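You operate a simulated robot arm through the tools that you are given. There is no shell and no other tool. Be economical: measure what you need, move in short steps, check, and stop when the job is done.

Carry out the task below with a simulated robot arm. There is one attempt and no reset: what you move stays moved.

TASK
Change the film: card tube out to PACKED, the small turquoise roll in, latch it, roller arm ON.
Fine: swing the roller arm OFF and free the film latch before the tube comes out; leave the other roll.

It is judged by the outcome, as a careful person would: the job done as asked, and still so three seconds after it is handed in. It fails if anything else is knocked over, pushed out of place, dropped, spilled or broken.

THE ROBOT
A 6-joint arm with a two-finger parallel gripper, fixed in place. Base frame: the origin is at the foot of the arm, x ahead of it, y to its left, z up; the work surface is at about z = 6. Lengths are in mm, angles in rad, forces in N, time in s.
With the tool pointing down near the work surface it reaches from about 180 to 460 mm from the base axis. Its first joint turns from -1.222 to 1.222 rad. Payload 1.9 kg.
Tool frame: the origin (TCP) lies between the finger pads and is the grasp point; the fingertips stand 23 mm ahead of it; z points along the fingers, y is the line along which they close. The gripper opens to 94 mm. The fingers are 38 mm wide and 10 mm thick; the gripper's body (54 by 96 mm) begins 39 mm behind the TCP.
Orientation is that of the tool frame in the base frame, as a unit quaternion [w, x, y, z]. With the fingers straight down and closing along the base's y, the tool's x points along the base's -x, its y along +y and its z along -z.

THE INTERFACE
- The arm moves only by the tool arm_command. Its argument "moves" is a list of rows, each an object (a shift or turn left out is 0, a gripper value left out holds the last) with "slide": the shift along the tool's x, y, z in units of 50 mm (1.0 is 50 mm), a list of three; "delta_rot": the turn, a rotation vector about the tool's x, y, z in units of 8 degrees (1.0 is 8 degrees), a list of three; "gripper": the closure, from 0 (fully open) to 1 (shut). In form: [{"slide": [x, y, z], "delta_rot": [rx, ry, rz], "gripper": gripper}, ...]. A call has 1 to 20 rows; each row shifts and turns the commanded pose from where the row before left it, along the tool's axes as they then stand. A call with a number of a shift or a turn outside -1 to 1 is refused whole. A row lasts 0.2 s, in which the tool goes at most 50 mm and 0.15 rad; a call with a longer step from one row to the next is refused whole, and so is a gripper value outside its range. A pose out of reach is approached as far as the arm can. The call stops where the force on the tool passes 50 N (or 10 N more than at its start, if that is more) or the arm is blocked; 0.2 s more then pass. The fingers move at their own pace (about 108 mm/s each) and stop on an object; they squeeze with about 45 N. The grip force told is the motor's: it shows also when the fingers shut on nothing. Time passes only in rows, and 0.2 s behind the last, so rows that do not move let the fingers close. It gives the time, the measured TCP pose, the force on the tool (base axes), the opening and the grip force at its end, in the units of the frame above (readings bear some noise).
- Cameras (640 x 400 px; columns grow to the right, rows downward): "scene" is fixed at [53.3, 305.7, 445.6]; the picture's right is [-0.81, -0.59, 0.00], its down [-0.21, 0.29, -0.93] and it looks along [0.55, -0.75, -0.36] (base axes); focal length 214 px, centre (320, 200). "wrist" rides on the gripper at [-39, 0, -44] in the tool frame; the picture's right is [0.00, -1.00, 0.00], its down [0.97, 0.00, -0.24] and it looks along [0.24, 0.00, 0.97] (tool axes); focal length 218 px, centre (320, 200).
- snapshot(camera): a new picture of that camera. No time passes.
- measure_at(camera, pixels): there is no depth. For up to 12 entries [column, row, z] of the newest picture of that camera ("zoom" is the newest enlarged one), the place [x, y] in the base frame at which the ray of that pixel passes the height z, good to about 2 mm. No time passes.
- inspect(camera, box): a new picture of the part [left, top, right, bottom] of that camera's present view, enlarged. No time passes.
- finish_job(): hands the job in; it is judged then, once.

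Work in short steps. Measure before you move; look again where a grasp or a placing could have gone wrong, and mend it. You have 80 turns and 54 pictures in all, those below and enlarged ones among them. Open the gripper and draw the arm clear of the work before you hand the job in, unless the task says otherwise; then end with one line.

The tools are called after "Emit:" as a command line: name --argument value ..., lists and objects as JSON in quotes. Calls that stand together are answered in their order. arm_command: Moves the arm, as the interface text tells. Its arguments: {"type":"object","properties":{"moves":{"type":"array","items":{"type":"object","properties":{"slide":{"type":"array","items":{"type":"number"}},"delta_rot":{"type":"array","items":{"type":"number"}},"gripper":{"type":"number"}}}}},"required":["moves"]} The other tools are called the same way: snapshot (camera) takes a picture; measure_at (camera, pixels) gives the place at which the rays of pixels pass given heights; inspect (camera, box) takes an enlarged picture of a part of a camera's view; finish_job () hands the job in.

At the start:

```text
clock: 0.0
position: [224.6, -15.2, 430.2]
tcp_rot: [0.0, 0.0, 1.0, 0.0]
contact_force: [0.0, -1.2, -0.1]
width: 93.9
finger_force: 0.1
```

scene: 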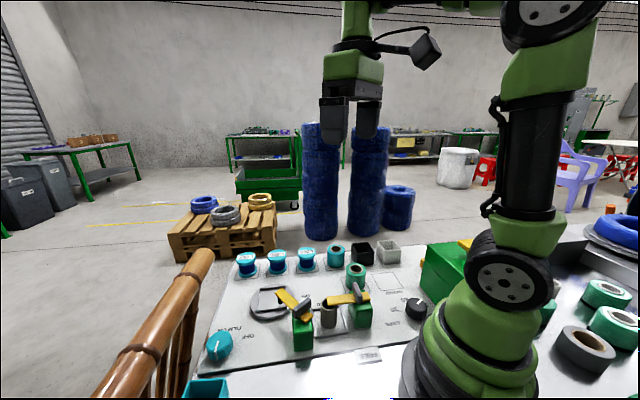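
wrist: 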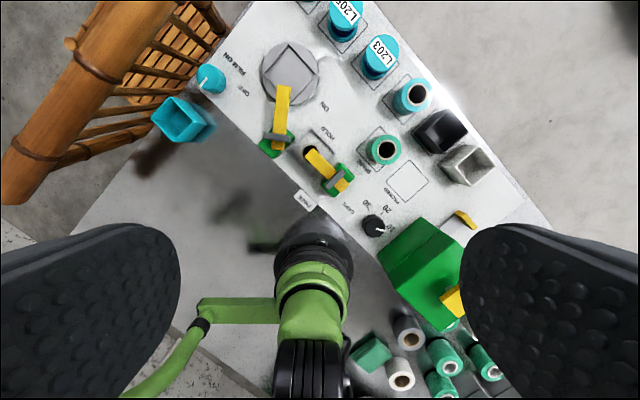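

I take enlarged pictures of the work panel from both cameras to identify the parts.

Emit:
inspect --camera "scene" --box '[200, 230, 440, 380]'

Emit:
inspect --camera "wrist" --box '[180, 20, 500, 220]'

```text
2.67 times, centred on (320, 305) of scene
```

zoom: 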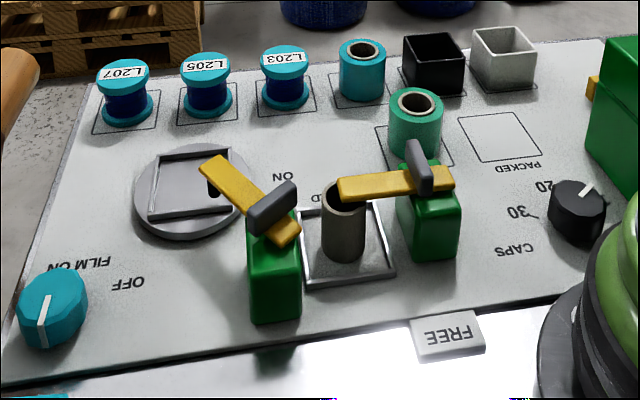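

```text
2.00 times, centred on (340, 120) of wrist
```

zoom: 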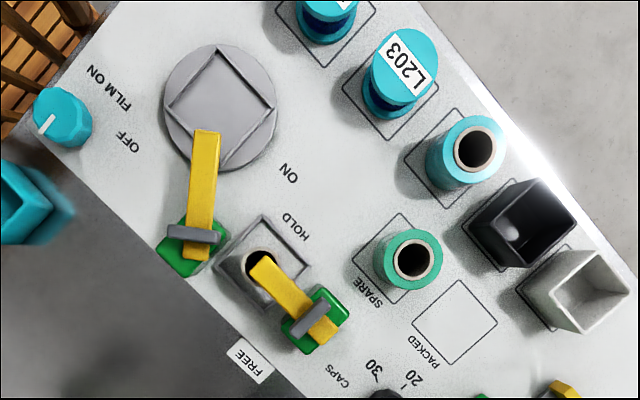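

I measure the main features at the surface to lay out the panel.

Emit:
measure_at --camera "wrist" --pixels '[[290, 72, 6], [311, 151, 40], [386, 148, 40], [415, 95, 40], [405, 181, 6], [283, 90, 50], [275, 140, 50], [340, 182, 50], [312, 155, 50], [210, 78, 20], [375, 226, 20], [305, 200, 6]]'

Emit:
snapshot --camera "scene"

Emit:
measure_at --camera "scene" --pixels '[[274, 303, 6], [329, 310, 40], [356, 268, 40], [336, 249, 40], [389, 282, 6], [303, 348, 6], [362, 325, 6], [282, 293, 50], [303, 313, 50], [334, 300, 50], [366, 294, 50], [370, 356, 6]]'

```text
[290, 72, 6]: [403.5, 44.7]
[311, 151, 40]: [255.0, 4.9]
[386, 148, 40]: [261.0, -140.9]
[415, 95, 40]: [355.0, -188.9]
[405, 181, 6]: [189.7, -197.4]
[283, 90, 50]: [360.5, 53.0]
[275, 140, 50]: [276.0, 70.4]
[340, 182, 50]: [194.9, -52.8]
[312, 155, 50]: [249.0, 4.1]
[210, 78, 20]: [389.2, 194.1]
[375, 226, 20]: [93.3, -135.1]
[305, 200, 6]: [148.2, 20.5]
```

```text
49 pictures are left
```

scene: 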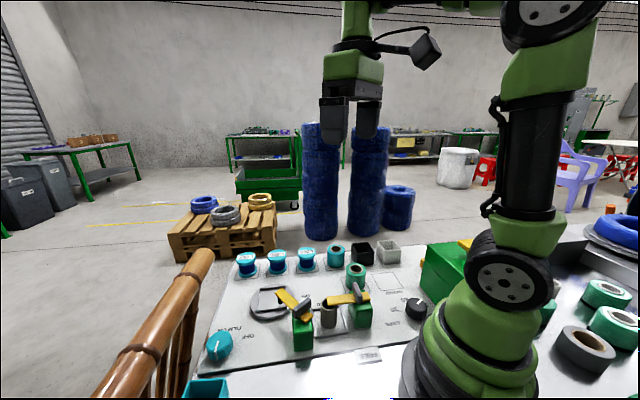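

```text
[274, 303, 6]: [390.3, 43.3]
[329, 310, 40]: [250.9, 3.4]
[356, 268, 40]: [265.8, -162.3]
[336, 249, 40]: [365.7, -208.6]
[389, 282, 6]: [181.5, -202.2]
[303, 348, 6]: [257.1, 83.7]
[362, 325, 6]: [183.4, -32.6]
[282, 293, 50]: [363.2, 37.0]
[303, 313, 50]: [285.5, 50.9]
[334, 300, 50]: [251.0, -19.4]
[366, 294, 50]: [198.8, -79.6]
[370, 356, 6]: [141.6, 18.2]
```

I lower the camera toward the panel, staying well above everything, for a closer look.

Emit:
arm_command --moves '[{"slide": [-0.3, -0.1, 0.7]}, {"slide": [-0.3, -0.1, 0.7]}, {"slide": [-0.3, -0.1, 0.7]}, {"slide": [-0.1, 0, 0.3]}, {}]'

Emit:
snapshot --camera "wrist"

Emit:
inspect --camera "scene" --box '[270, 270, 400, 351]'

```text
clock: 1.2
position: [276.3, -29.9, 311.2]
tcp_rot: [0.0, 0.001, 1.0, 0.001]
contact_force: [0.0, 0.1, -0.1]
width: 93.8
finger_force: 0.1
```

```text
48 pictures are left
```

wrist: 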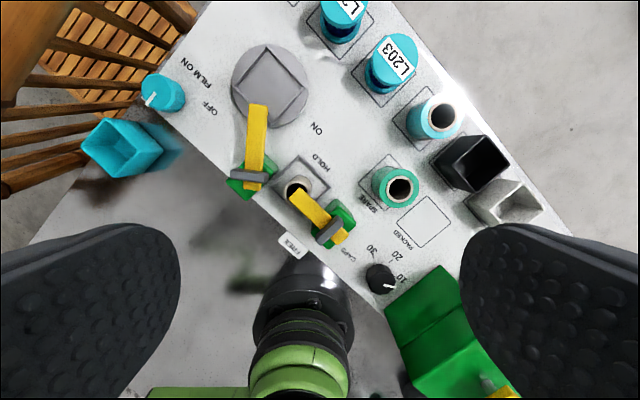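

```text
4.92 times, centred on (335, 310) of scene
```

zoom: 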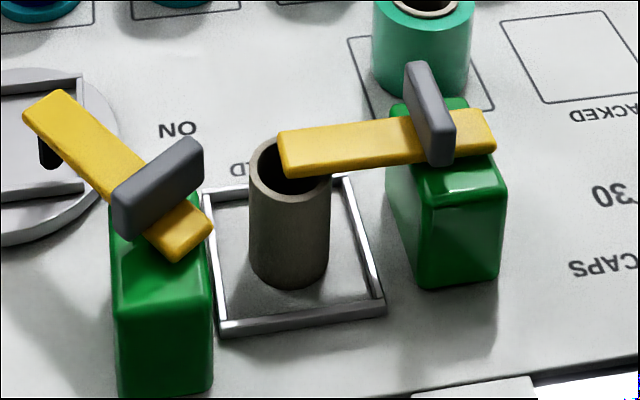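

I zoom further on labels and levers from here.

Emit:
inspect --camera "wrist" --box '[190, 40, 350, 140]'

Emit:
inspect --camera "wrist" --box '[230, 130, 470, 280]'

Emit:
inspect --camera "wrist" --box '[130, 50, 250, 125]'

```text
4.00 times, centred on (270, 90) of wrist
```

zoom: 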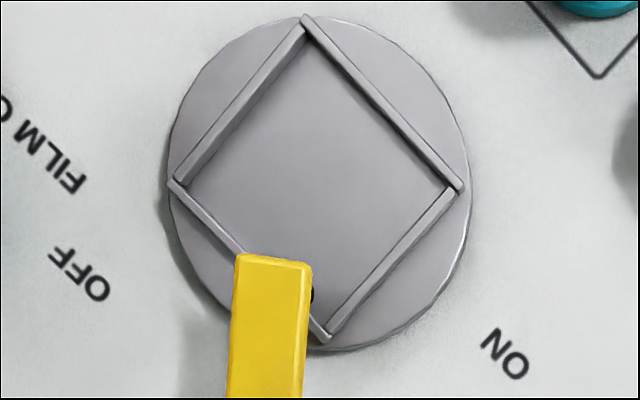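

```text
2.67 times, centred on (350, 205) of wrist
```

zoom: 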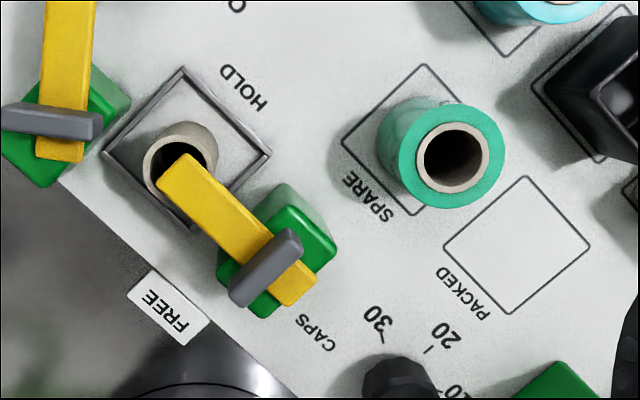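

```text
5.33 times, centred on (190, 88) of wrist
```

zoom: 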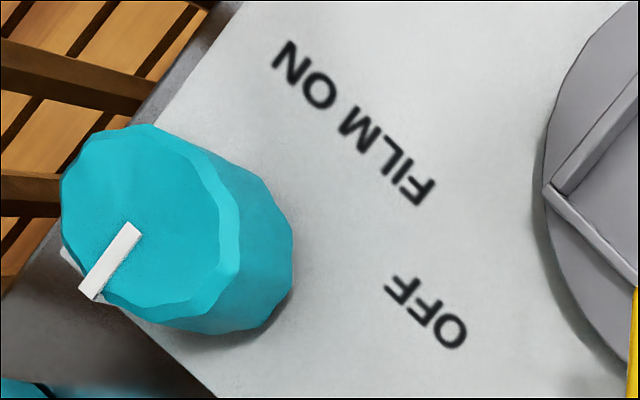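

I measure labels and triangulate heights of the levers from both cameras.

Emit:
measure_at --camera "wrist" --pixels '[[316, 128, 6], [210, 112, 6], [195, 76, 6], [327, 162, 6], [294, 245, 14], [257, 107, 50], [257, 107, 80], [249, 178, 50], [249, 178, 80], [328, 231, 50], [328, 231, 80], [403, 239, 6]]'

Emit:
measure_at --camera "scene" --pixels '[[281, 292, 50], [281, 292, 80], [302, 308, 50], [302, 308, 80], [357, 293, 50], [357, 293, 80], [329, 304, 50], [329, 304, 80], [303, 348, 6], [357, 326, 6], [329, 327, 6], [360, 287, 6]]'

```text
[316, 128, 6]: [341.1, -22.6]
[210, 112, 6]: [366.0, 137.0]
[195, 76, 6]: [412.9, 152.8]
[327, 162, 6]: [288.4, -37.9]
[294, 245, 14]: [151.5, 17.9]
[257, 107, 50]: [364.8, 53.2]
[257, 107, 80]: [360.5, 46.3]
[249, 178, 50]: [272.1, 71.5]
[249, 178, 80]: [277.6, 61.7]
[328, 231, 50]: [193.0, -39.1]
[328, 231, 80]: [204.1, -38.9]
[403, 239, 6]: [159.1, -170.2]
```

```text
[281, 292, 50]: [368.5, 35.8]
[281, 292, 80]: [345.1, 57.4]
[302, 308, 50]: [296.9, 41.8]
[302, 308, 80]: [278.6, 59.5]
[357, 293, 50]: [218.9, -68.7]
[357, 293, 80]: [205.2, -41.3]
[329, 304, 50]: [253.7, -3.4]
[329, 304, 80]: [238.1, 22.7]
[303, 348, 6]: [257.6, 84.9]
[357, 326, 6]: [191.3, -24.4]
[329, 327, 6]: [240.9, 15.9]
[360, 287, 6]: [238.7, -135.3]
```

The left arm (with the black roller under its tip) is the roller arm with pivot ≈(278,60). The right one is the latch over the tube with pivot ≈(205,-40). I move over the roller arm's pivot for a precise view.

Emit:
arm_command --moves '[{"slide": [0, 0.6, 0.6]}, {"slide": [0, 0.6, 0.6]}, {"slide": [0, 0.6, 0.6]}, {"slide": [-0.04, 0, 0.5]}, {}]'

Emit:
snapshot --camera "wrist"

Emit:
snapshot --camera "scene"

```text
clock: 2.4
position: [278.2, 61.4, 193.7]
tcp_rot: [0.0, 0.001, 1.0, -0.001]
contact_force: [-0.6, -0.8, 0.4]
width: 94.0
finger_force: 0.1
```

```text
43 pictures are left
```

wrist: 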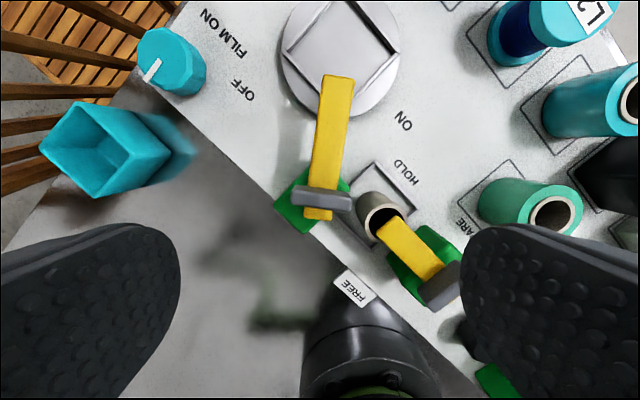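

```text
42 pictures are left
```

scene: 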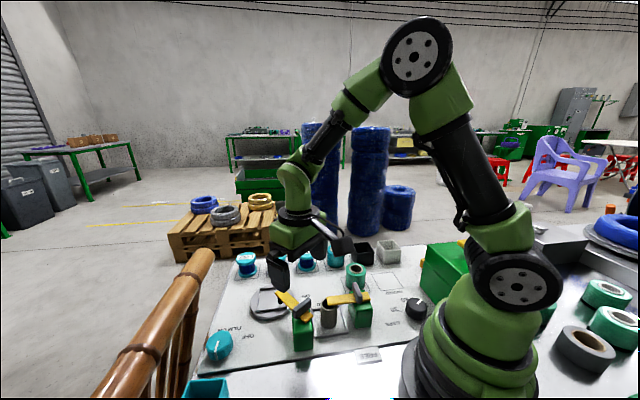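

I triangulate the handle, arm, tube and rolls using both fresh pictures.

Emit:
inspect --camera "wrist" --box '[260, 60, 420, 260]'

Emit:
inspect --camera "scene" --box '[310, 230, 410, 293]'

Emit:
measure_at --camera "wrist" --pixels '[[295, 192, 80], [352, 199, 80], [295, 192, 95], [352, 199, 95], [339, 75, 70], [318, 215, 70], [381, 212, 45], [391, 232, 70], [443, 285, 85], [310, 232, 6], [276, 205, 65], [349, 180, 65]]'

```text
2.00 times, centred on (340, 160) of wrist
```

zoom: 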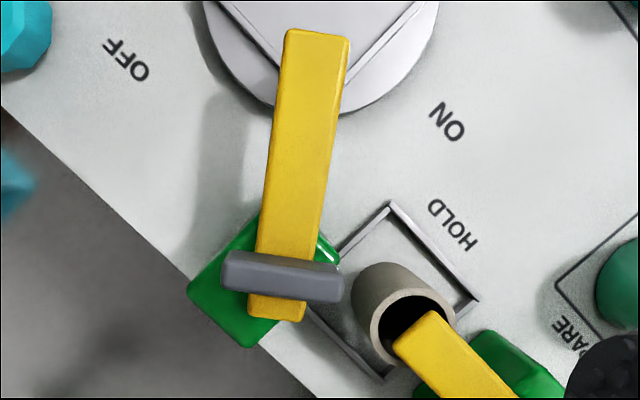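

```text
6.35 times, centred on (360, 262) of scene
```

zoom: 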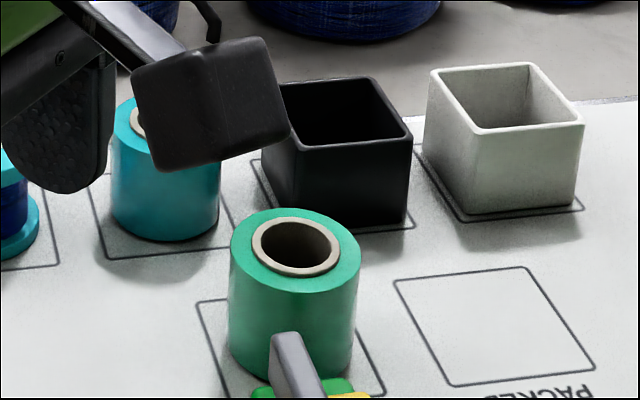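

```text
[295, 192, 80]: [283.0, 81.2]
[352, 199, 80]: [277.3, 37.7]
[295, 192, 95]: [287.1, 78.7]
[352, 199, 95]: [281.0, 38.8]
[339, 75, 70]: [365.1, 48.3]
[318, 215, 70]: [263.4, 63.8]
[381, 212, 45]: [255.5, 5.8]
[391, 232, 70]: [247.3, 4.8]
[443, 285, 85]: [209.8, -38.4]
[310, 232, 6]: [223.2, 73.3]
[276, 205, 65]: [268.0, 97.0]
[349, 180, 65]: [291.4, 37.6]
```

I determine the bar's top height by matching its −y end in the scene view (≈(308,299)) with the wrist view.

Emit:
measure_at --camera "scene" --pixels '[[308.5, 299, 80], [308.5, 299, 90], [308.5, 299, 100], [295, 311, 80], [295, 311, 90], [295, 311, 100], [277, 291, 70], [277, 291, 80], [310, 318, 65], [310, 318, 75]]'

Emit:
measure_at --camera "wrist" --pixels '[[352, 199, 90], [352, 199, 100], [295, 190, 90], [295, 190, 100], [323, 75, 70], [323, 75, 80], [332, 219, 65], [332, 219, 75]]'

```text
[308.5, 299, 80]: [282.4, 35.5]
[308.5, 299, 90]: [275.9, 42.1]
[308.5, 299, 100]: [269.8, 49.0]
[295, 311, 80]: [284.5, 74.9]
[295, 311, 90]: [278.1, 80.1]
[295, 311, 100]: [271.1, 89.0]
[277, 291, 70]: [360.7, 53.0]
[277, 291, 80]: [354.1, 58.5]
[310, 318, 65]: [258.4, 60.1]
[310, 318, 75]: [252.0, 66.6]
```

```text
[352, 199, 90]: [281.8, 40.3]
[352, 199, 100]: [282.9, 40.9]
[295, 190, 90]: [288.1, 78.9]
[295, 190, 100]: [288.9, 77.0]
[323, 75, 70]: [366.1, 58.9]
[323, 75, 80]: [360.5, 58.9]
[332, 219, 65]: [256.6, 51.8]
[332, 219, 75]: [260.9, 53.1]
```

Bar top ≈ z 86, bar centre ≈(281,59), arm angle ≈ −8.5°. I rotate the tool so that the fingers close along the arm (tool y → −8.5°), half-closed.

Emit:
arm_command --moves '[{"delta_rot": [0, 0, 1], "gripper": 0.5}, {"delta_rot": [0, 0, 1]}, {"delta_rot": [0, 0, 1]}, {"delta_rot": [0, 0, 1]}, {"delta_rot": [0, 0, 1]}, {"delta_rot": [0, 0, 1]}, {"delta_rot": [0, 0, 1]}, {"delta_rot": [0, 0, 1]}, {"delta_rot": [0, 0, 1]}, {"delta_rot": [0, 0, 1]}, {"delta_rot": [0, 0, 1]}, {"delta_rot": [0, 0, 1]}, {"delta_rot": [0, 0, 0.31]}, {}]'

Emit:
snapshot --camera "wrist"

```text
clock: 5.4
position: [276.7, 60.8, 196.6]
tcp_rot: [0.0, 0.758, 0.652, 0.001]
contact_force: [-0.1, 0.4, 0.5]
width: 46.7
finger_force: 0.0
```

```text
39 pictures are left
```

wrist: 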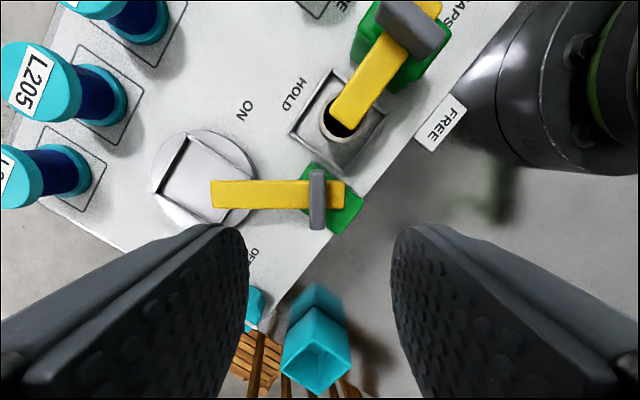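

The arm bar lies horizontally aligned in the picture. I measure the bar centre at (317.5,199).

Emit:
measure_at --camera "wrist" --pixels '[[317.5, 199, 86], [317.5, 170, 86], [317.5, 229, 86], [211, 194, 70], [344, 193, 70]]'

```text
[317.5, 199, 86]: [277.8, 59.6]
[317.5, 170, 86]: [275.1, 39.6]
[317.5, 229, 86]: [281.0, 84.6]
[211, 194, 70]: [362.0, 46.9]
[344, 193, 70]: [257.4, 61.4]
```

I descend so the fingertips flank the bar (tip z ≈ 76), stepwise.

Emit:
arm_command --moves '[{"slide": [-0.02, 0.04, 0.6]}, {"slide": [0, 0, 0.6]}, {"slide": [0, 0, 0.5]}, {"slide": [0, 0, 0.2]}, {}]'

Emit:
inspect --camera "scene" --box '[230, 240, 390, 340]'

```text
clock: 6.6
position: [280.3, 58.8, 100.4]
tcp_rot: [-0.001, 0.758, 0.653, -0.001]
contact_force: [-0.5, -1.0, 0.5]
width: 46.8
finger_force: 0.0
```

```text
4.00 times, centred on (310, 290) of scene
```

zoom: 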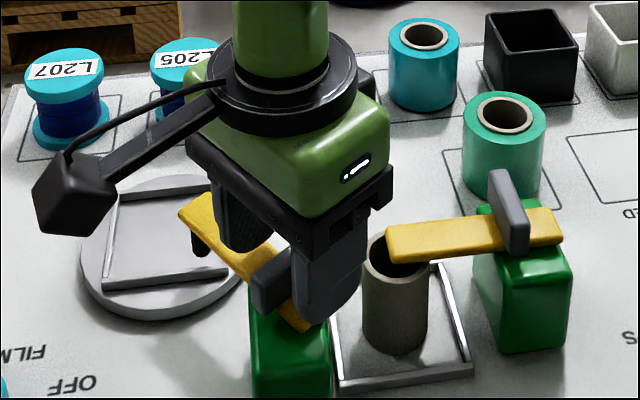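

The fingers straddle the grey bar. I close on it.

Emit:
arm_command --moves '[{"gripper": 1}, {}, {}]'

```text
clock: 7.4
position: [279.1, 60.1, 100.5]
tcp_rot: [-0.001, 0.758, 0.653, 0.0]
contact_force: [-8.9, 2.9, -0.7]
width: 11.9
finger_force: 44.7
```

Gripped (11.9 mm). I turn the arm CCW seen from above, toward OFF, by 24° and check the readings.

Emit:
arm_command --moves '[{"delta_rot": [0, 0, -0.7]}, {"delta_rot": [0, 0, -0.7]}, {"delta_rot": [0, 0, -0.8]}, {"delta_rot": [0, 0, -0.8]}]'

Emit:
inspect --camera "scene" --box '[230, 240, 390, 340]'

```text
clock: 8.4
position: [279.3, 58.9, 101.1]
tcp_rot: [0.001, 0.605, 0.797, 0.001]
contact_force: [-12.0, -12.3, 22.8]
width: 11.8
finger_force: 45.1
```

```text
4.00 times, centred on (310, 290) of scene
```

zoom: 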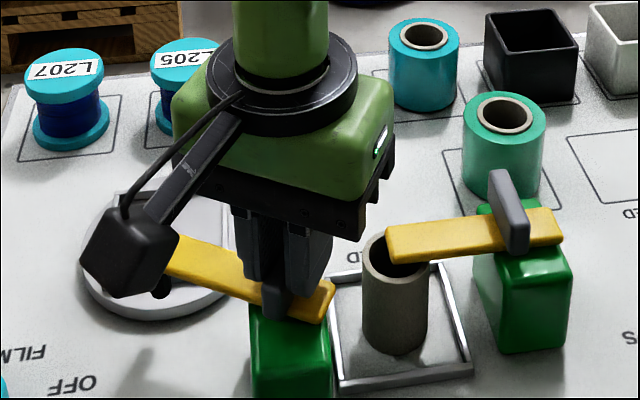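

The arm follows (now ≈ 16°). I continue toward the OFF label (~41°).

Emit:
arm_command --moves '[{"delta_rot": [0, 0, -0.6]}, {"delta_rot": [0, 0, -0.6]}, {"delta_rot": [0, 0, -0.6]}, {"delta_rot": [0, 0, -0.6]}, {"delta_rot": [0, 0, -0.6]}]'

Emit:
snapshot --camera "wrist"

```text
clock: 9.6
position: [280.1, 59.3, 100.0]
tcp_rot: [0.0, 0.426, 0.905, 0.001]
contact_force: [-10.2, -1.2, 27.7]
width: 12.0
finger_force: 44.9
```

```text
36 pictures are left
```

wrist: 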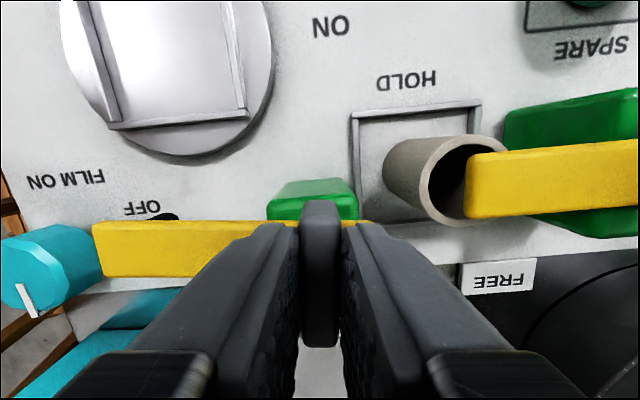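

The arm now lies along the panel edge next to OFF (≈40°). I turn a little further to find whether there is a stop.

Emit:
arm_command --moves '[{"delta_rot": [0, 0, -0.5]}, {"delta_rot": [0, 0, -0.5]}, {}]'

Emit:
snapshot --camera "wrist"

```text
clock: 10.4
position: [280.3, 60.3, 101.8]
tcp_rot: [0.001, 0.361, 0.932, 0.001]
contact_force: [-4.4, 7.0, 31.0]
width: 12.1
finger_force: 45.3
```

```text
35 pictures are left
```

wrist: 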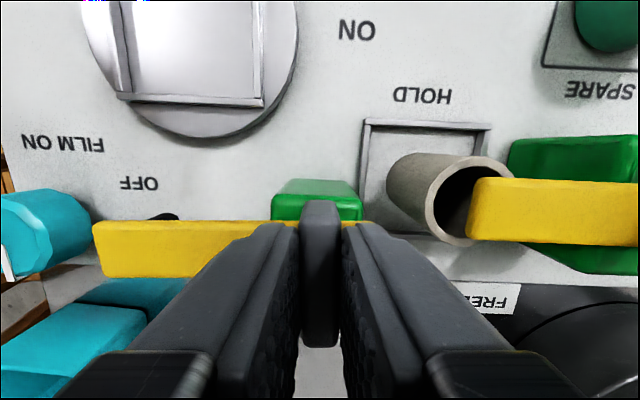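

Still no stop at 48°. I try 8° more, checking for slip or stop.

Emit:
arm_command --moves '[{"delta_rot": [0, 0, -0.5]}, {"delta_rot": [0, 0, -0.5]}, {}]'

Emit:
snapshot --camera "wrist"

```text
clock: 11.2
position: [280.3, 59.2, 101.7]
tcp_rot: [0.001, 0.298, 0.955, 0.001]
contact_force: [9.7, 3.3, 15.3]
width: 13.7
finger_force: 44.9
```

```text
34 pictures are left
```

wrist: 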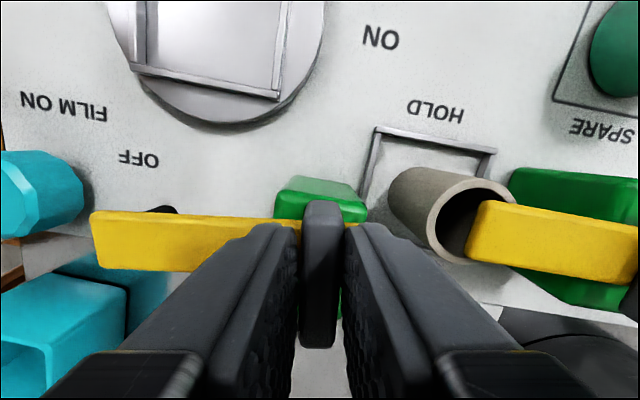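

The bar now twists in the fingers (13.7 mm): the OFF stop is reached at ≈50°. I ease back, open and rise.

Emit:
arm_command --moves '[{"delta_rot": [0, 0, 0.6]}, {"gripper": 0.6}, {}, {"slide": [0, 0, -0.5]}, {"slide": [0, 0, -0.8]}, {"slide": [0, 0, -0.8]}, {}]'

Emit:
inspect --camera "scene" --box '[230, 240, 390, 340]'

Emit:
snapshot --camera "wrist"

```text
clock: 12.8
position: [279.0, 59.2, 207.9]
tcp_rot: [0.001, 0.336, 0.942, 0.001]
contact_force: [0.9, -1.7, -0.2]
width: 37.7
finger_force: 0.0
```

```text
4.00 times, centred on (310, 290) of scene
```

zoom: 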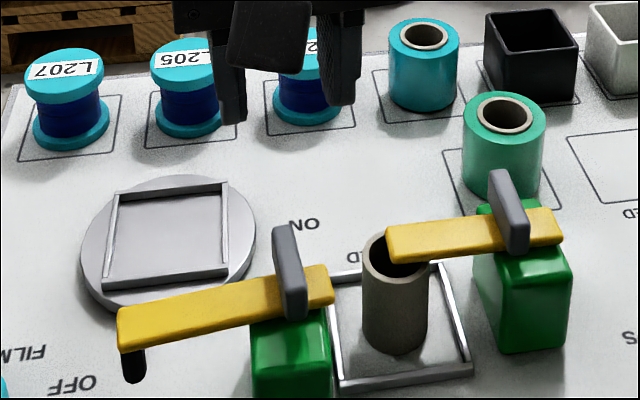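

```text
32 pictures are left
```

wrist: 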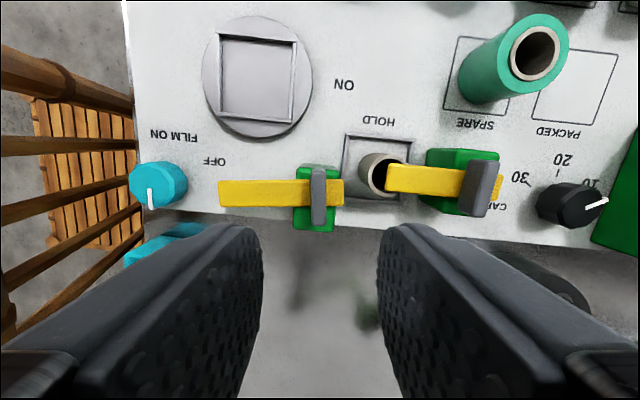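

Roller arm is OFF. Next I move above the latch's pivot (≈(205,−40)).

Emit:
arm_command --moves '[{"slide": [0, -0.8, 0]}, {"slide": [0, -0.8, 0]}, {"slide": [-0.1, -0.87, 0.2]}, {}]'

Emit:
snapshot --camera "wrist"

```text
clock: 13.8
position: [202.7, -39.2, 196.3]
tcp_rot: [0.0, 0.336, 0.942, 0.0]
contact_force: [-1.2, 0.5, 0.3]
width: 37.7
finger_force: 0.0
```

```text
31 pictures are left
```

wrist: 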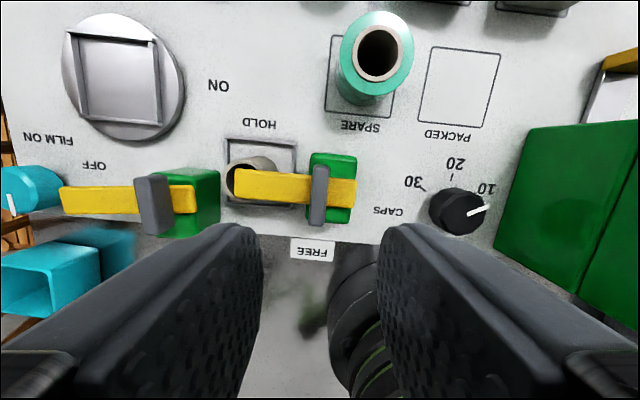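

I measure the latch's bar centre (≈(318,195)) and arm ends.

Emit:
measure_at --camera "wrist" --pixels '[[320, 166, 86], [317, 223, 86], [318.5, 194, 86], [235, 184, 70], [356, 192, 70], [327, 186, 70], [246, 175, 60], [246, 175, 50]]'

Emit:
inspect --camera "wrist" --box '[200, 110, 440, 260]'

```text
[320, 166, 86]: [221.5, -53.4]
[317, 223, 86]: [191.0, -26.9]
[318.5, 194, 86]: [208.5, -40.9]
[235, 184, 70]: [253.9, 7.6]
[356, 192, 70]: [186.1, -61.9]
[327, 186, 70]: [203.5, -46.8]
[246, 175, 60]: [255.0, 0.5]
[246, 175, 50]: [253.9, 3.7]
```

```text
2.67 times, centred on (320, 185) of wrist
```

zoom: 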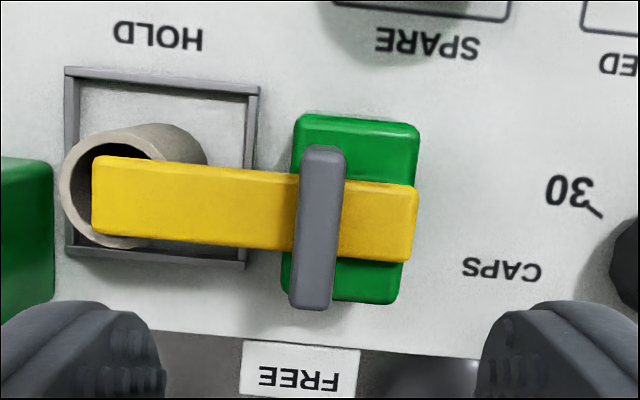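

Latch bar centre ≈(206.5,−40.3), angle ≈47°. I align, descend and close on it.

Emit:
arm_command --moves '[{"slide": [-0.07, 0.03, 0.5], "delta_rot": [0, 0, 0.45]}, {"slide": [0, 0, 0.6]}, {"slide": [0, 0, 0.5]}, {"slide": [0, 0, 0.3]}, {}, {"gripper": 1}, {}, {}]'

Emit:
inspect --camera "scene" --box '[270, 240, 430, 340]'

```text
clock: 15.6
position: [208.3, -42.0, 100.1]
tcp_rot: [-0.001, 0.366, 0.93, 0.0]
contact_force: [-14.4, -42.0, -16.6]
width: 11.7
finger_force: 45.2
```

```text
4.00 times, centred on (350, 290) of scene
```

zoom: 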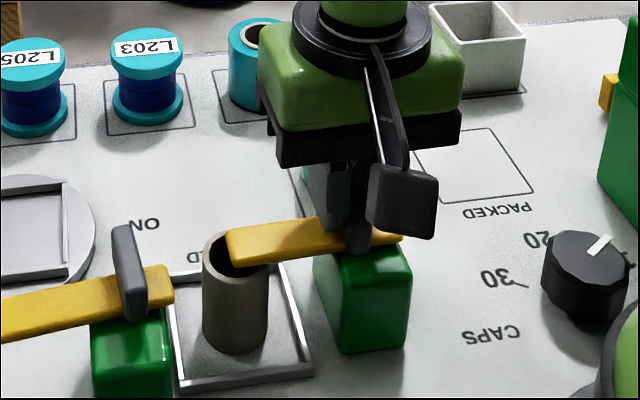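

Side load is 44 N along the closing line, so I ease the commanded pose 2 mm along −y of the tool.

Emit:
arm_command --moves '[{"slide": [0, -0.04, 0]}, {}]'

```text
clock: 16.2
position: [207.0, -43.8, 99.9]
tcp_rot: [0.002, 0.364, 0.931, 0.0]
contact_force: [6.7, -2.3, -34.6]
width: 12.0
finger_force: 45.0
```

Side load is gone. I turn the latch CCW toward FREE in small steps.

Emit:
arm_command --moves '[{"delta_rot": [0, 0, -0.6]}, {"delta_rot": [0, 0, -0.6]}, {"delta_rot": [0, 0, -0.6]}, {"delta_rot": [0, 0, -0.6]}, {"delta_rot": [0, 0, -0.6]}]'

Emit:
snapshot --camera "wrist"

```text
clock: 17.4
position: [208.3, -41.9, 100.8]
tcp_rot: [0.001, 0.162, 0.987, 0.001]
contact_force: [23.4, 25.1, -32.0]
width: 12.0
finger_force: 45.0
```

```text
28 pictures are left
```

wrist: 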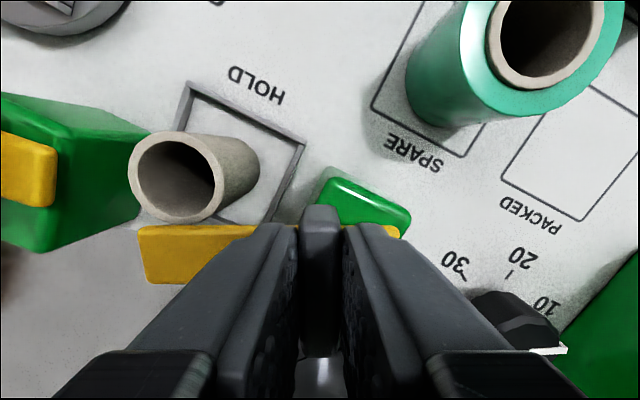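

The latch is swinging off the tube (now ≈71°). I relieve the side force and keep turning.

Emit:
arm_command --moves '[{"slide": [-0.015, 0.03, 0.02], "delta_rot": [0, 0, -0.5]}, {"delta_rot": [0, 0, -0.6]}, {"delta_rot": [0, 0, -0.6]}, {"delta_rot": [0, 0, -0.6]}, {"delta_rot": [0, 0, -0.6]}]'

Emit:
snapshot --camera "wrist"

```text
clock: 18.6
position: [209.4, -40.7, 99.9]
tcp_rot: [-0.001, -0.038, 0.999, 0.002]
contact_force: [0.5, 17.9, 19.2]
width: 11.9
finger_force: 44.5
```

```text
27 pictures are left
```

wrist: 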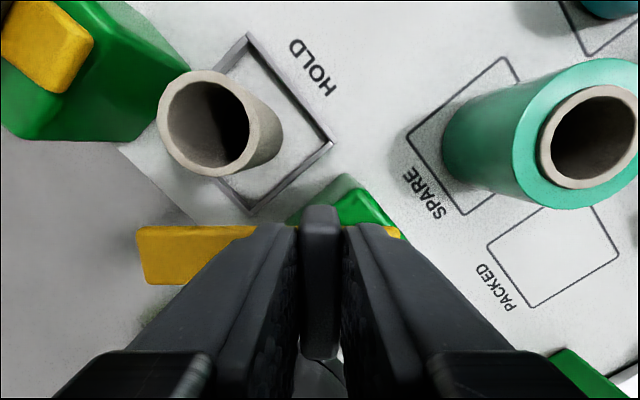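

Now ≈94° and the tube is uncovered. I continue toward the FREE plate (~135°).

Emit:
arm_command --moves '[{"slide": [0, 0.01, 0], "delta_rot": [0, 0, -0.6]}, {"delta_rot": [0, 0, -0.6]}, {"delta_rot": [0, 0, -0.6]}, {"delta_rot": [0, 0, -0.6]}, {"delta_rot": [0, 0, -0.6]}, {}]'

Emit:
snapshot --camera "wrist"

```text
clock: 20.0
position: [208.2, -40.5, 99.5]
tcp_rot: [0.0, -0.246, 0.969, 0.001]
contact_force: [-3.2, 34.8, 34.3]
width: 11.8
finger_force: 45.0
```

```text
26 pictures are left
```

wrist: 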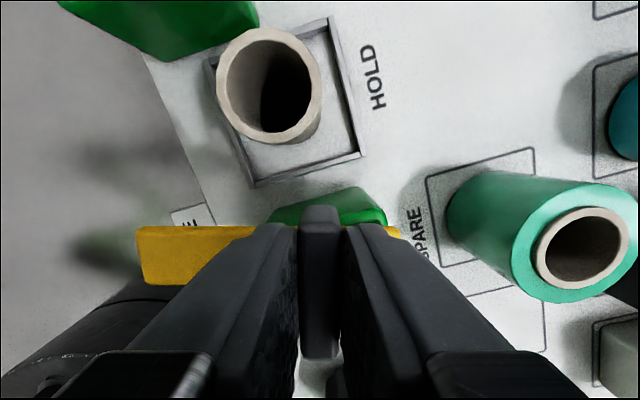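

≈118°, no stop yet. I relieve the load and go on.

Emit:
arm_command --moves '[{"slide": [-0.015, 0.03, -0.02], "delta_rot": [0, 0, -0.4]}, {"delta_rot": [0, 0, -0.5]}, {"delta_rot": [0, 0, -0.5]}, {"delta_rot": [0, 0, -0.5]}, {}]'

Emit:
snapshot --camera "wrist"

```text
clock: 21.2
position: [207.0, -40.2, 100.6]
tcp_rot: [0.0, -0.371, 0.929, 0.0]
contact_force: [-8.4, -39.6, -14.3]
width: 11.9
finger_force: 45.0
```

```text
25 pictures are left
```

wrist: 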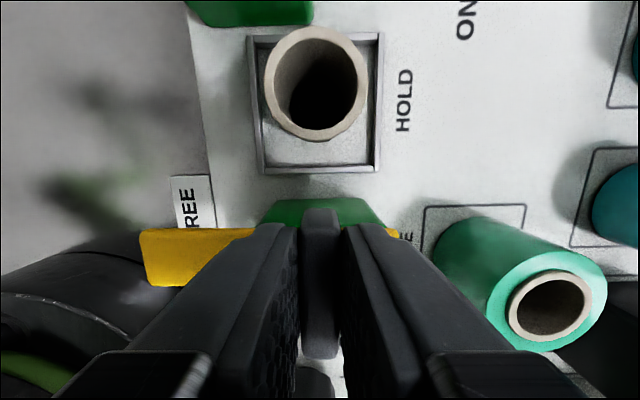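

≈134°, the latch points at the FREE plate. I test a bit further for the stop.

Emit:
arm_command --moves '[{"slide": [0.01, -0.025, 0], "delta_rot": [0, 0, -0.4]}, {"delta_rot": [0, 0, -0.5]}, {}]'

Emit:
snapshot --camera "wrist"

```text
clock: 22.1
position: [209.3, -37.2, 100.5]
tcp_rot: [-0.001, -0.424, 0.906, 0.002]
contact_force: [0.3, 10.8, -2.3]
width: 14.2
finger_force: 45.0
stopped in row 3: the force on the tool passed its limit (the readings are from after the stop); the commanded pose is now the measured one
```

```text
24 pictures are left
```

wrist: 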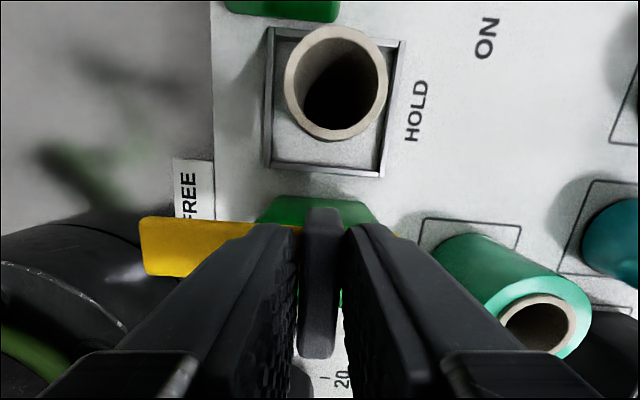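

The stop shows (bar skewed, 14.2 mm): latch is FREE. I open, rise, and move above the tube.

Emit:
arm_command --moves '[{"delta_rot": [0, 0, 0.5]}, {"gripper": 0.45}, {}, {"slide": [0, 0, -0.6]}, {"slide": [0, 0, -0.8]}, {"slide": [0, 0, -0.6]}, {"slide": [-0.6, -0.04, 0], "gripper": 0.3}, {"slide": [-0.5, -0.04, 0]}, {}]'

Emit:
snapshot --camera "wrist"

Emit:
inspect --camera "scene" --box '[240, 230, 432, 350]'

```text
clock: 24.1
position: [251.6, -2.1, 199.9]
tcp_rot: [-0.002, -0.396, 0.918, 0.001]
contact_force: [-0.3, 0.4, 0.6]
width: 65.7
finger_force: 0.1
```

```text
23 pictures are left
```

wrist: 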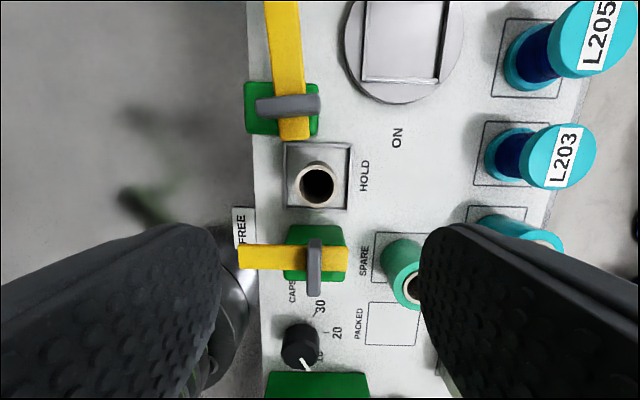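

```text
3.33 times, centred on (336, 290) of scene
```

zoom: 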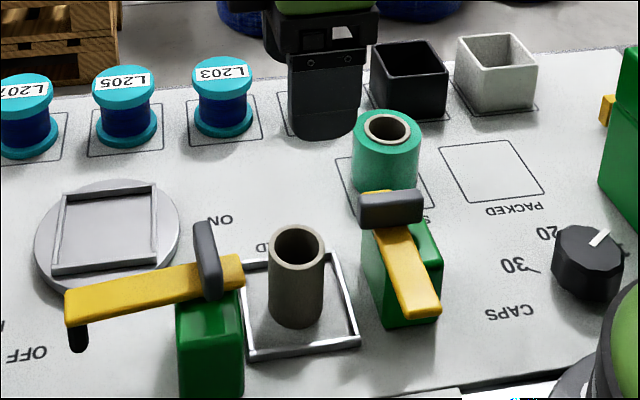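

I triangulate the tube's top (wrist (317,185), scene (329.2,304)) and read PACKED square and rolls.

Emit:
measure_at --camera "wrist" --pixels '[[317, 185, 50], [317, 185, 60], [317, 185, 70], [294, 185, 60], [340, 185, 60], [317, 207, 60], [317, 161, 60], [286, 208, 10], [350, 145, 10], [368, 302, 6], [417, 302, 6], [391, 345, 6]]'

Emit:
measure_at --camera "scene" --pixels '[[329.2, 303.9, 50], [329.2, 303.9, 60], [329.2, 303.9, 70], [356, 268.2, 40], [356, 268.2, 50], [356, 268.2, 60], [388, 281, 6], [372, 274, 6], [388, 271.5, 6], [403, 286, 6]]'

```text
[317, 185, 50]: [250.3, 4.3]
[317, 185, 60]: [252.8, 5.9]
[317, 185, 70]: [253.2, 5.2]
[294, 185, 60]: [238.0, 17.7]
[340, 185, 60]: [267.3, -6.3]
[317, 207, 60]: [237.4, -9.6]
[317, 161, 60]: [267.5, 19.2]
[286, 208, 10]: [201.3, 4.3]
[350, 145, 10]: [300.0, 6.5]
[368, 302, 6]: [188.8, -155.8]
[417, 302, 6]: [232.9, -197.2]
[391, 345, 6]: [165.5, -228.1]
```

```text
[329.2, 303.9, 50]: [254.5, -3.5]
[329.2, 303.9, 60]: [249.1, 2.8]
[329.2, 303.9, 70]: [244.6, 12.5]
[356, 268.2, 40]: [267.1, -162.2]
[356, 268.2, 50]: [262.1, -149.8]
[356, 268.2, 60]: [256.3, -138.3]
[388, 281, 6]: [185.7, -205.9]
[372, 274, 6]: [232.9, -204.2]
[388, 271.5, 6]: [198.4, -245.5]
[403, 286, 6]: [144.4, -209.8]
```

Tube top ≈ z 62, centre ≈(251.5,4.5), Ø ≈36. I descend to TCP z ≈ 60, staying above the bars with the camera housing, then check before closing.

Emit:
arm_command --moves '[{"slide": [-0.096, 0.09, 0.5]}, {"slide": [0, 0, 0.7]}, {"slide": [0, 0, 0.7]}, {"slide": [0, 0, 0.5]}, {"slide": [0, 0, 0.38]}, {}]'

Emit:
snapshot --camera "wrist"

```text
clock: 25.5
position: [249.4, 3.3, 61.9]
tcp_rot: [-0.001, -0.396, 0.918, 0.002]
contact_force: [0.2, -0.2, -0.2]
width: 65.9
finger_force: 0.0
```

```text
21 pictures are left
```

wrist: 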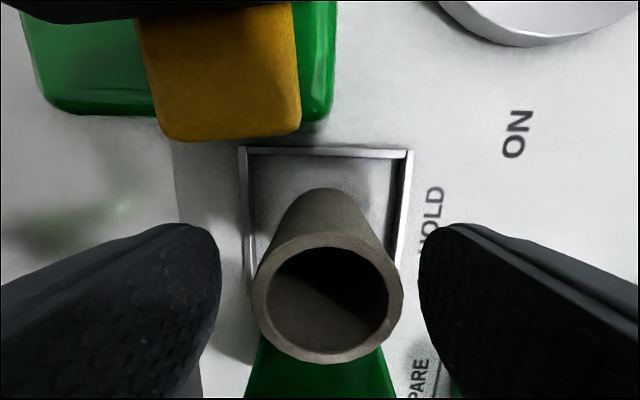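

The tube sits between the fingers, about 1.5 mm toward −y. I correct, close, and lift slightly.

Emit:
arm_command --moves '[{"slide": [0, -0.03, 0]}, {"gripper": 1}, {}, {}]'

```text
clock: 26.5
position: [250.0, 3.6, 61.4]
tcp_rot: [-0.002, -0.396, 0.918, 0.002]
contact_force: [-0.9, -0.1, 1.0]
width: 35.5
finger_force: 45.1
```

Gripped at 35.5 mm. I lift straight up.

Emit:
arm_command --moves '[{"slide": [0, 0, -0.3]}, {"slide": [0, 0, -0.5]}, {"slide": [0, 0, -0.6]}, {"slide": [0, 0, -0.6]}, {"slide": [0, 0, -0.4]}, {}]'

Emit:
snapshot --camera "scene"

```text
clock: 27.9
position: [250.9, 2.9, 182.0]
tcp_rot: [-0.001, -0.396, 0.918, 0.003]
contact_force: [0.3, 0.1, 0.0]
width: 35.8
finger_force: 45.3
```

```text
20 pictures are left
```

scene: 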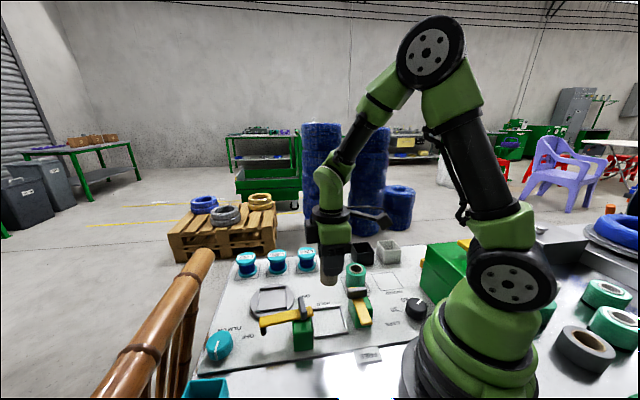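

Tube is in hand. I carry it over PACKED (≈(188,−201)).

Emit:
arm_command --moves '[{"slide": [0.766, -0.376, 0]}, {"slide": [0.766, -0.376, 0]}, {"slide": [0.766, -0.376, 0]}, {"slide": [0.766, -0.376, 0]}, {"slide": [0.766, -0.376, 0]}, {}]'

Emit:
snapshot --camera "wrist"

Emit:
inspect --camera "scene" --box '[310, 230, 470, 330]'

```text
clock: 29.3
position: [188.8, -201.9, 182.5]
tcp_rot: [-0.002, -0.395, 0.919, 0.001]
contact_force: [0.5, -0.1, -0.1]
width: 35.7
finger_force: 45.1
```

```text
19 pictures are left
```

wrist: 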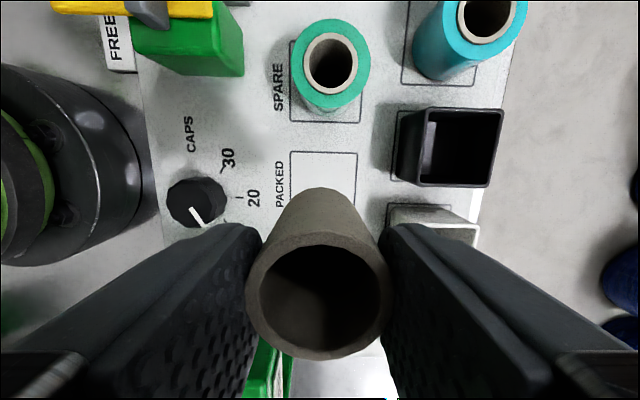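

```text
4.00 times, centred on (390, 280) of scene
```

zoom: 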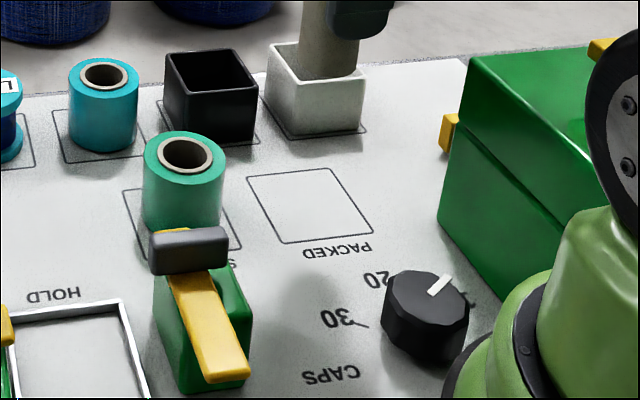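

I check PACKED's corners in both pictures.

Emit:
measure_at --camera "wrist" --pixels '[[291, 152, 6], [357, 152, 6], [330, 63, 60], [330, 63, 50], [486, 18, 60], [486, 18, 50], [360, 122, 6], [290, 122, 6]]'

Emit:
measure_at --camera "zoom" --pixels '[[248, 178, 6], [330, 167, 6], [372, 230, 6], [283, 243, 6], [186, 155, 50], [186, 155, 60], [103, 76, 50], [103, 76, 60], [445, 215, 6]]'

```text
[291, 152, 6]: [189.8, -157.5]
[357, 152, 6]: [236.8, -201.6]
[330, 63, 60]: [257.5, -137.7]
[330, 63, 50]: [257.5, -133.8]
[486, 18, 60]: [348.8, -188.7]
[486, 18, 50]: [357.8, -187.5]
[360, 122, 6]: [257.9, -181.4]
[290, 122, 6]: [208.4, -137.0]
```

```text
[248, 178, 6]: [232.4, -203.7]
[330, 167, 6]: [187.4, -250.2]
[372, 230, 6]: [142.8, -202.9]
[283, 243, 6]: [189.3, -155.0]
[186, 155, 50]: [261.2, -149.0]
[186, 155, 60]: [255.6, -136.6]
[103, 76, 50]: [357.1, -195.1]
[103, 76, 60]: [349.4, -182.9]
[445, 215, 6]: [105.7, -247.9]
```

PACKED centre ≈(188.5,−203). I lower the tube to just above the surface.

Emit:
arm_command --moves '[{"slide": [0.02, -0.01, 0.6]}, {"slide": [0, 0, 0.6]}, {"slide": [0, 0, 0.6]}, {"slide": [0, 0, 0.4]}, {"slide": [0, 0, 0.15]}, {}]'

Emit:
inspect --camera "scene" --box '[310, 230, 470, 330]'

```text
clock: 30.4
position: [188.1, -201.6, 75.5]
tcp_rot: [0.0, -0.392, 0.92, -0.001]
contact_force: [-1.2, 1.3, 17.1]
width: 35.9
finger_force: 45.6
stopped in row 5: the force on the tool passed its limit (the readings are from after the stop); the commanded pose is now the measured one
```

```text
4.00 times, centred on (390, 280) of scene
```

zoom: 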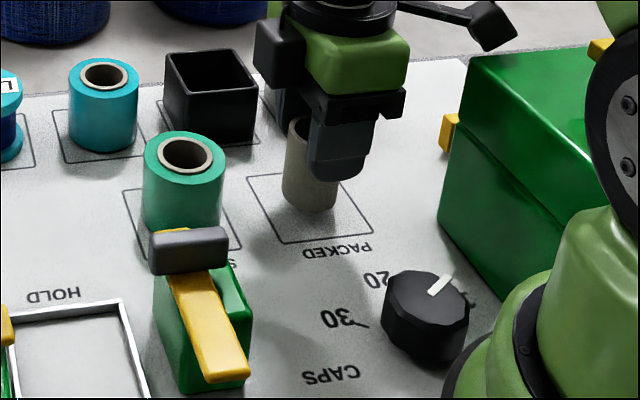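

The descent stopped at z 75.5, earlier than expected. I look closely before doing anything.

Emit:
inspect --camera "scene" --box '[360, 245, 424, 285]'

Emit:
snapshot --camera "wrist"

```text
10.00 times, centred on (392, 265) of scene
```

zoom: 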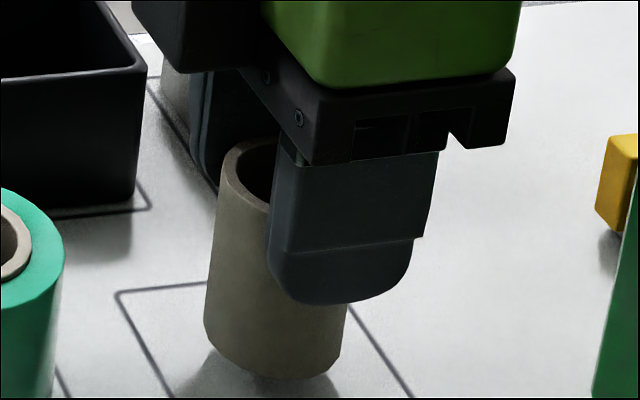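

```text
15 pictures are left
```

wrist: 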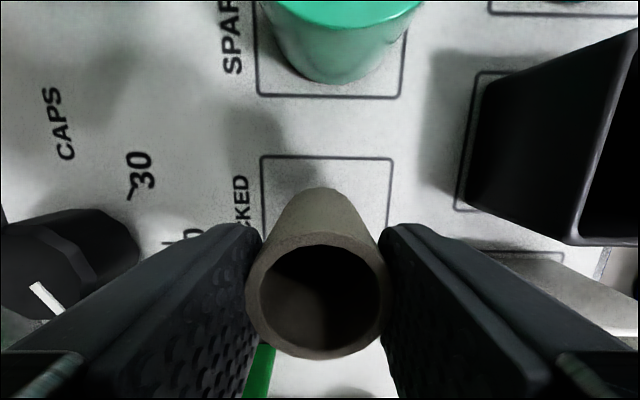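

The tube hangs upright over the square centre. I probe downward 2 mm at a time to see if it is real contact.

Emit:
arm_command --moves '[{"slide": [0, 0, 0.02]}, {}, {}]'

```text
clock: 30.8
position: [188.0, -201.0, 74.1]
tcp_rot: [-0.001, -0.39, 0.921, -0.002]
contact_force: [0.2, 2.2, 8.6]
width: 35.5
finger_force: 44.8
stopped in row 2: the force on the tool passed its limit (the readings are from after the stop); the commanded pose is now the measured one
```

Emit:
inspect --camera "scene" --box '[360, 255, 424, 295]'

```text
10.00 times, centred on (392, 275) of scene
```

zoom: 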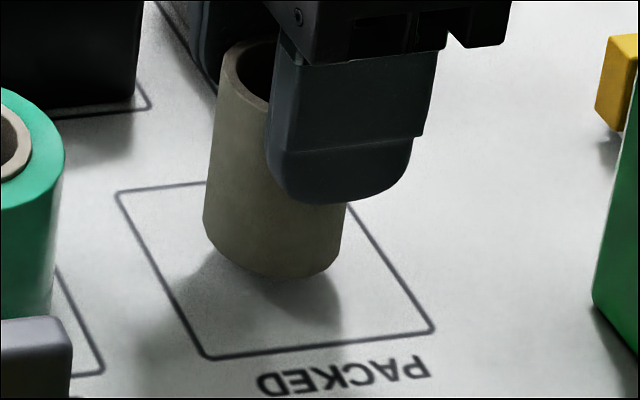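

The tube still hovers ≈8 mm and stays upright. The housing on the stalk at the tool's +x side (≈118 mm out) seems to be touching the green box. I rise, then turn the tool so the stalk points away from the box.

Emit:
arm_command --moves '[{"slide": [0, 0, -0.3]}, {"slide": [0, 0, -0.6]}, {"slide": [0, 0, -0.4]}, {}, {"delta_rot": [0, 0, -1]}, {"delta_rot": [0, 0, -1]}, {"delta_rot": [0, 0, -1]}, {"delta_rot": [0, 0, -1]}, {"delta_rot": [0, 0, -1]}, {"delta_rot": [0, 0, -1]}, {"delta_rot": [0, 0, -1]}, {"delta_rot": [0, 0, -1]}, {"delta_rot": [0, 0, -1]}, {"delta_rot": [0, 0, -1]}, {}]'

Emit:
snapshot --camera "scene"

```text
clock: 34.0
position: [194.5, -184.6, 130.2]
tcp_rot: [0.011, 0.89, -0.455, -0.001]
contact_force: [0.0, -0.3, 0.3]
width: 35.8
finger_force: 44.8
out of reach, approached as far as the arm can: row 14
```

```text
13 pictures are left
```

scene: 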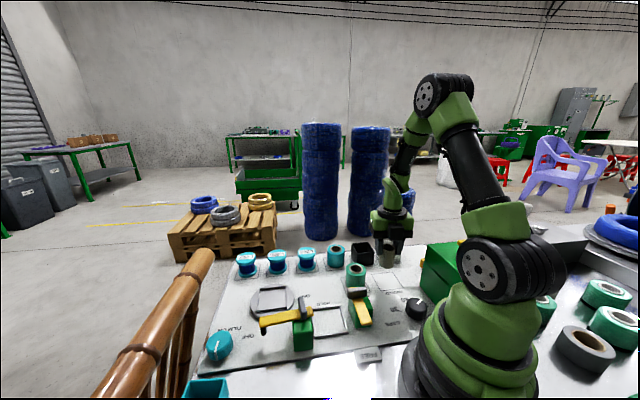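

The wrist limit is near; I back off 8° and settle.

Emit:
arm_command --moves '[{"delta_rot": [0, 0, 1]}, {}, {}]'

```text
clock: 34.8
position: [194.0, -186.7, 129.5]
tcp_rot: [0.002, 0.858, -0.514, 0.001]
contact_force: [-0.1, -0.9, -0.6]
width: 35.7
finger_force: 45.1
```

I shift back over the square centre (188.5,−203).

Emit:
arm_command --moves '[{"slide": [0.12, 0.12, 0]}, {"slide": [0.116, 0.13, 0]}, {}]'

Emit:
inspect --camera "scene" --box '[340, 190, 500, 290]'

```text
clock: 35.6
position: [187.6, -201.1, 129.5]
tcp_rot: [0.0, 0.858, -0.514, 0.001]
contact_force: [0.1, 0.2, -0.2]
width: 35.9
finger_force: 44.6
```

```text
4.00 times, centred on (420, 240) of scene
```

zoom: 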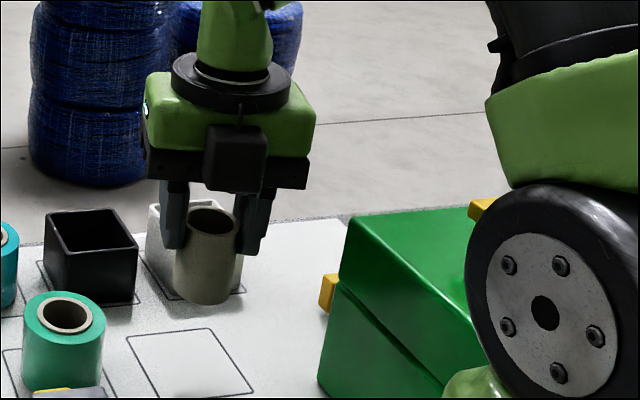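

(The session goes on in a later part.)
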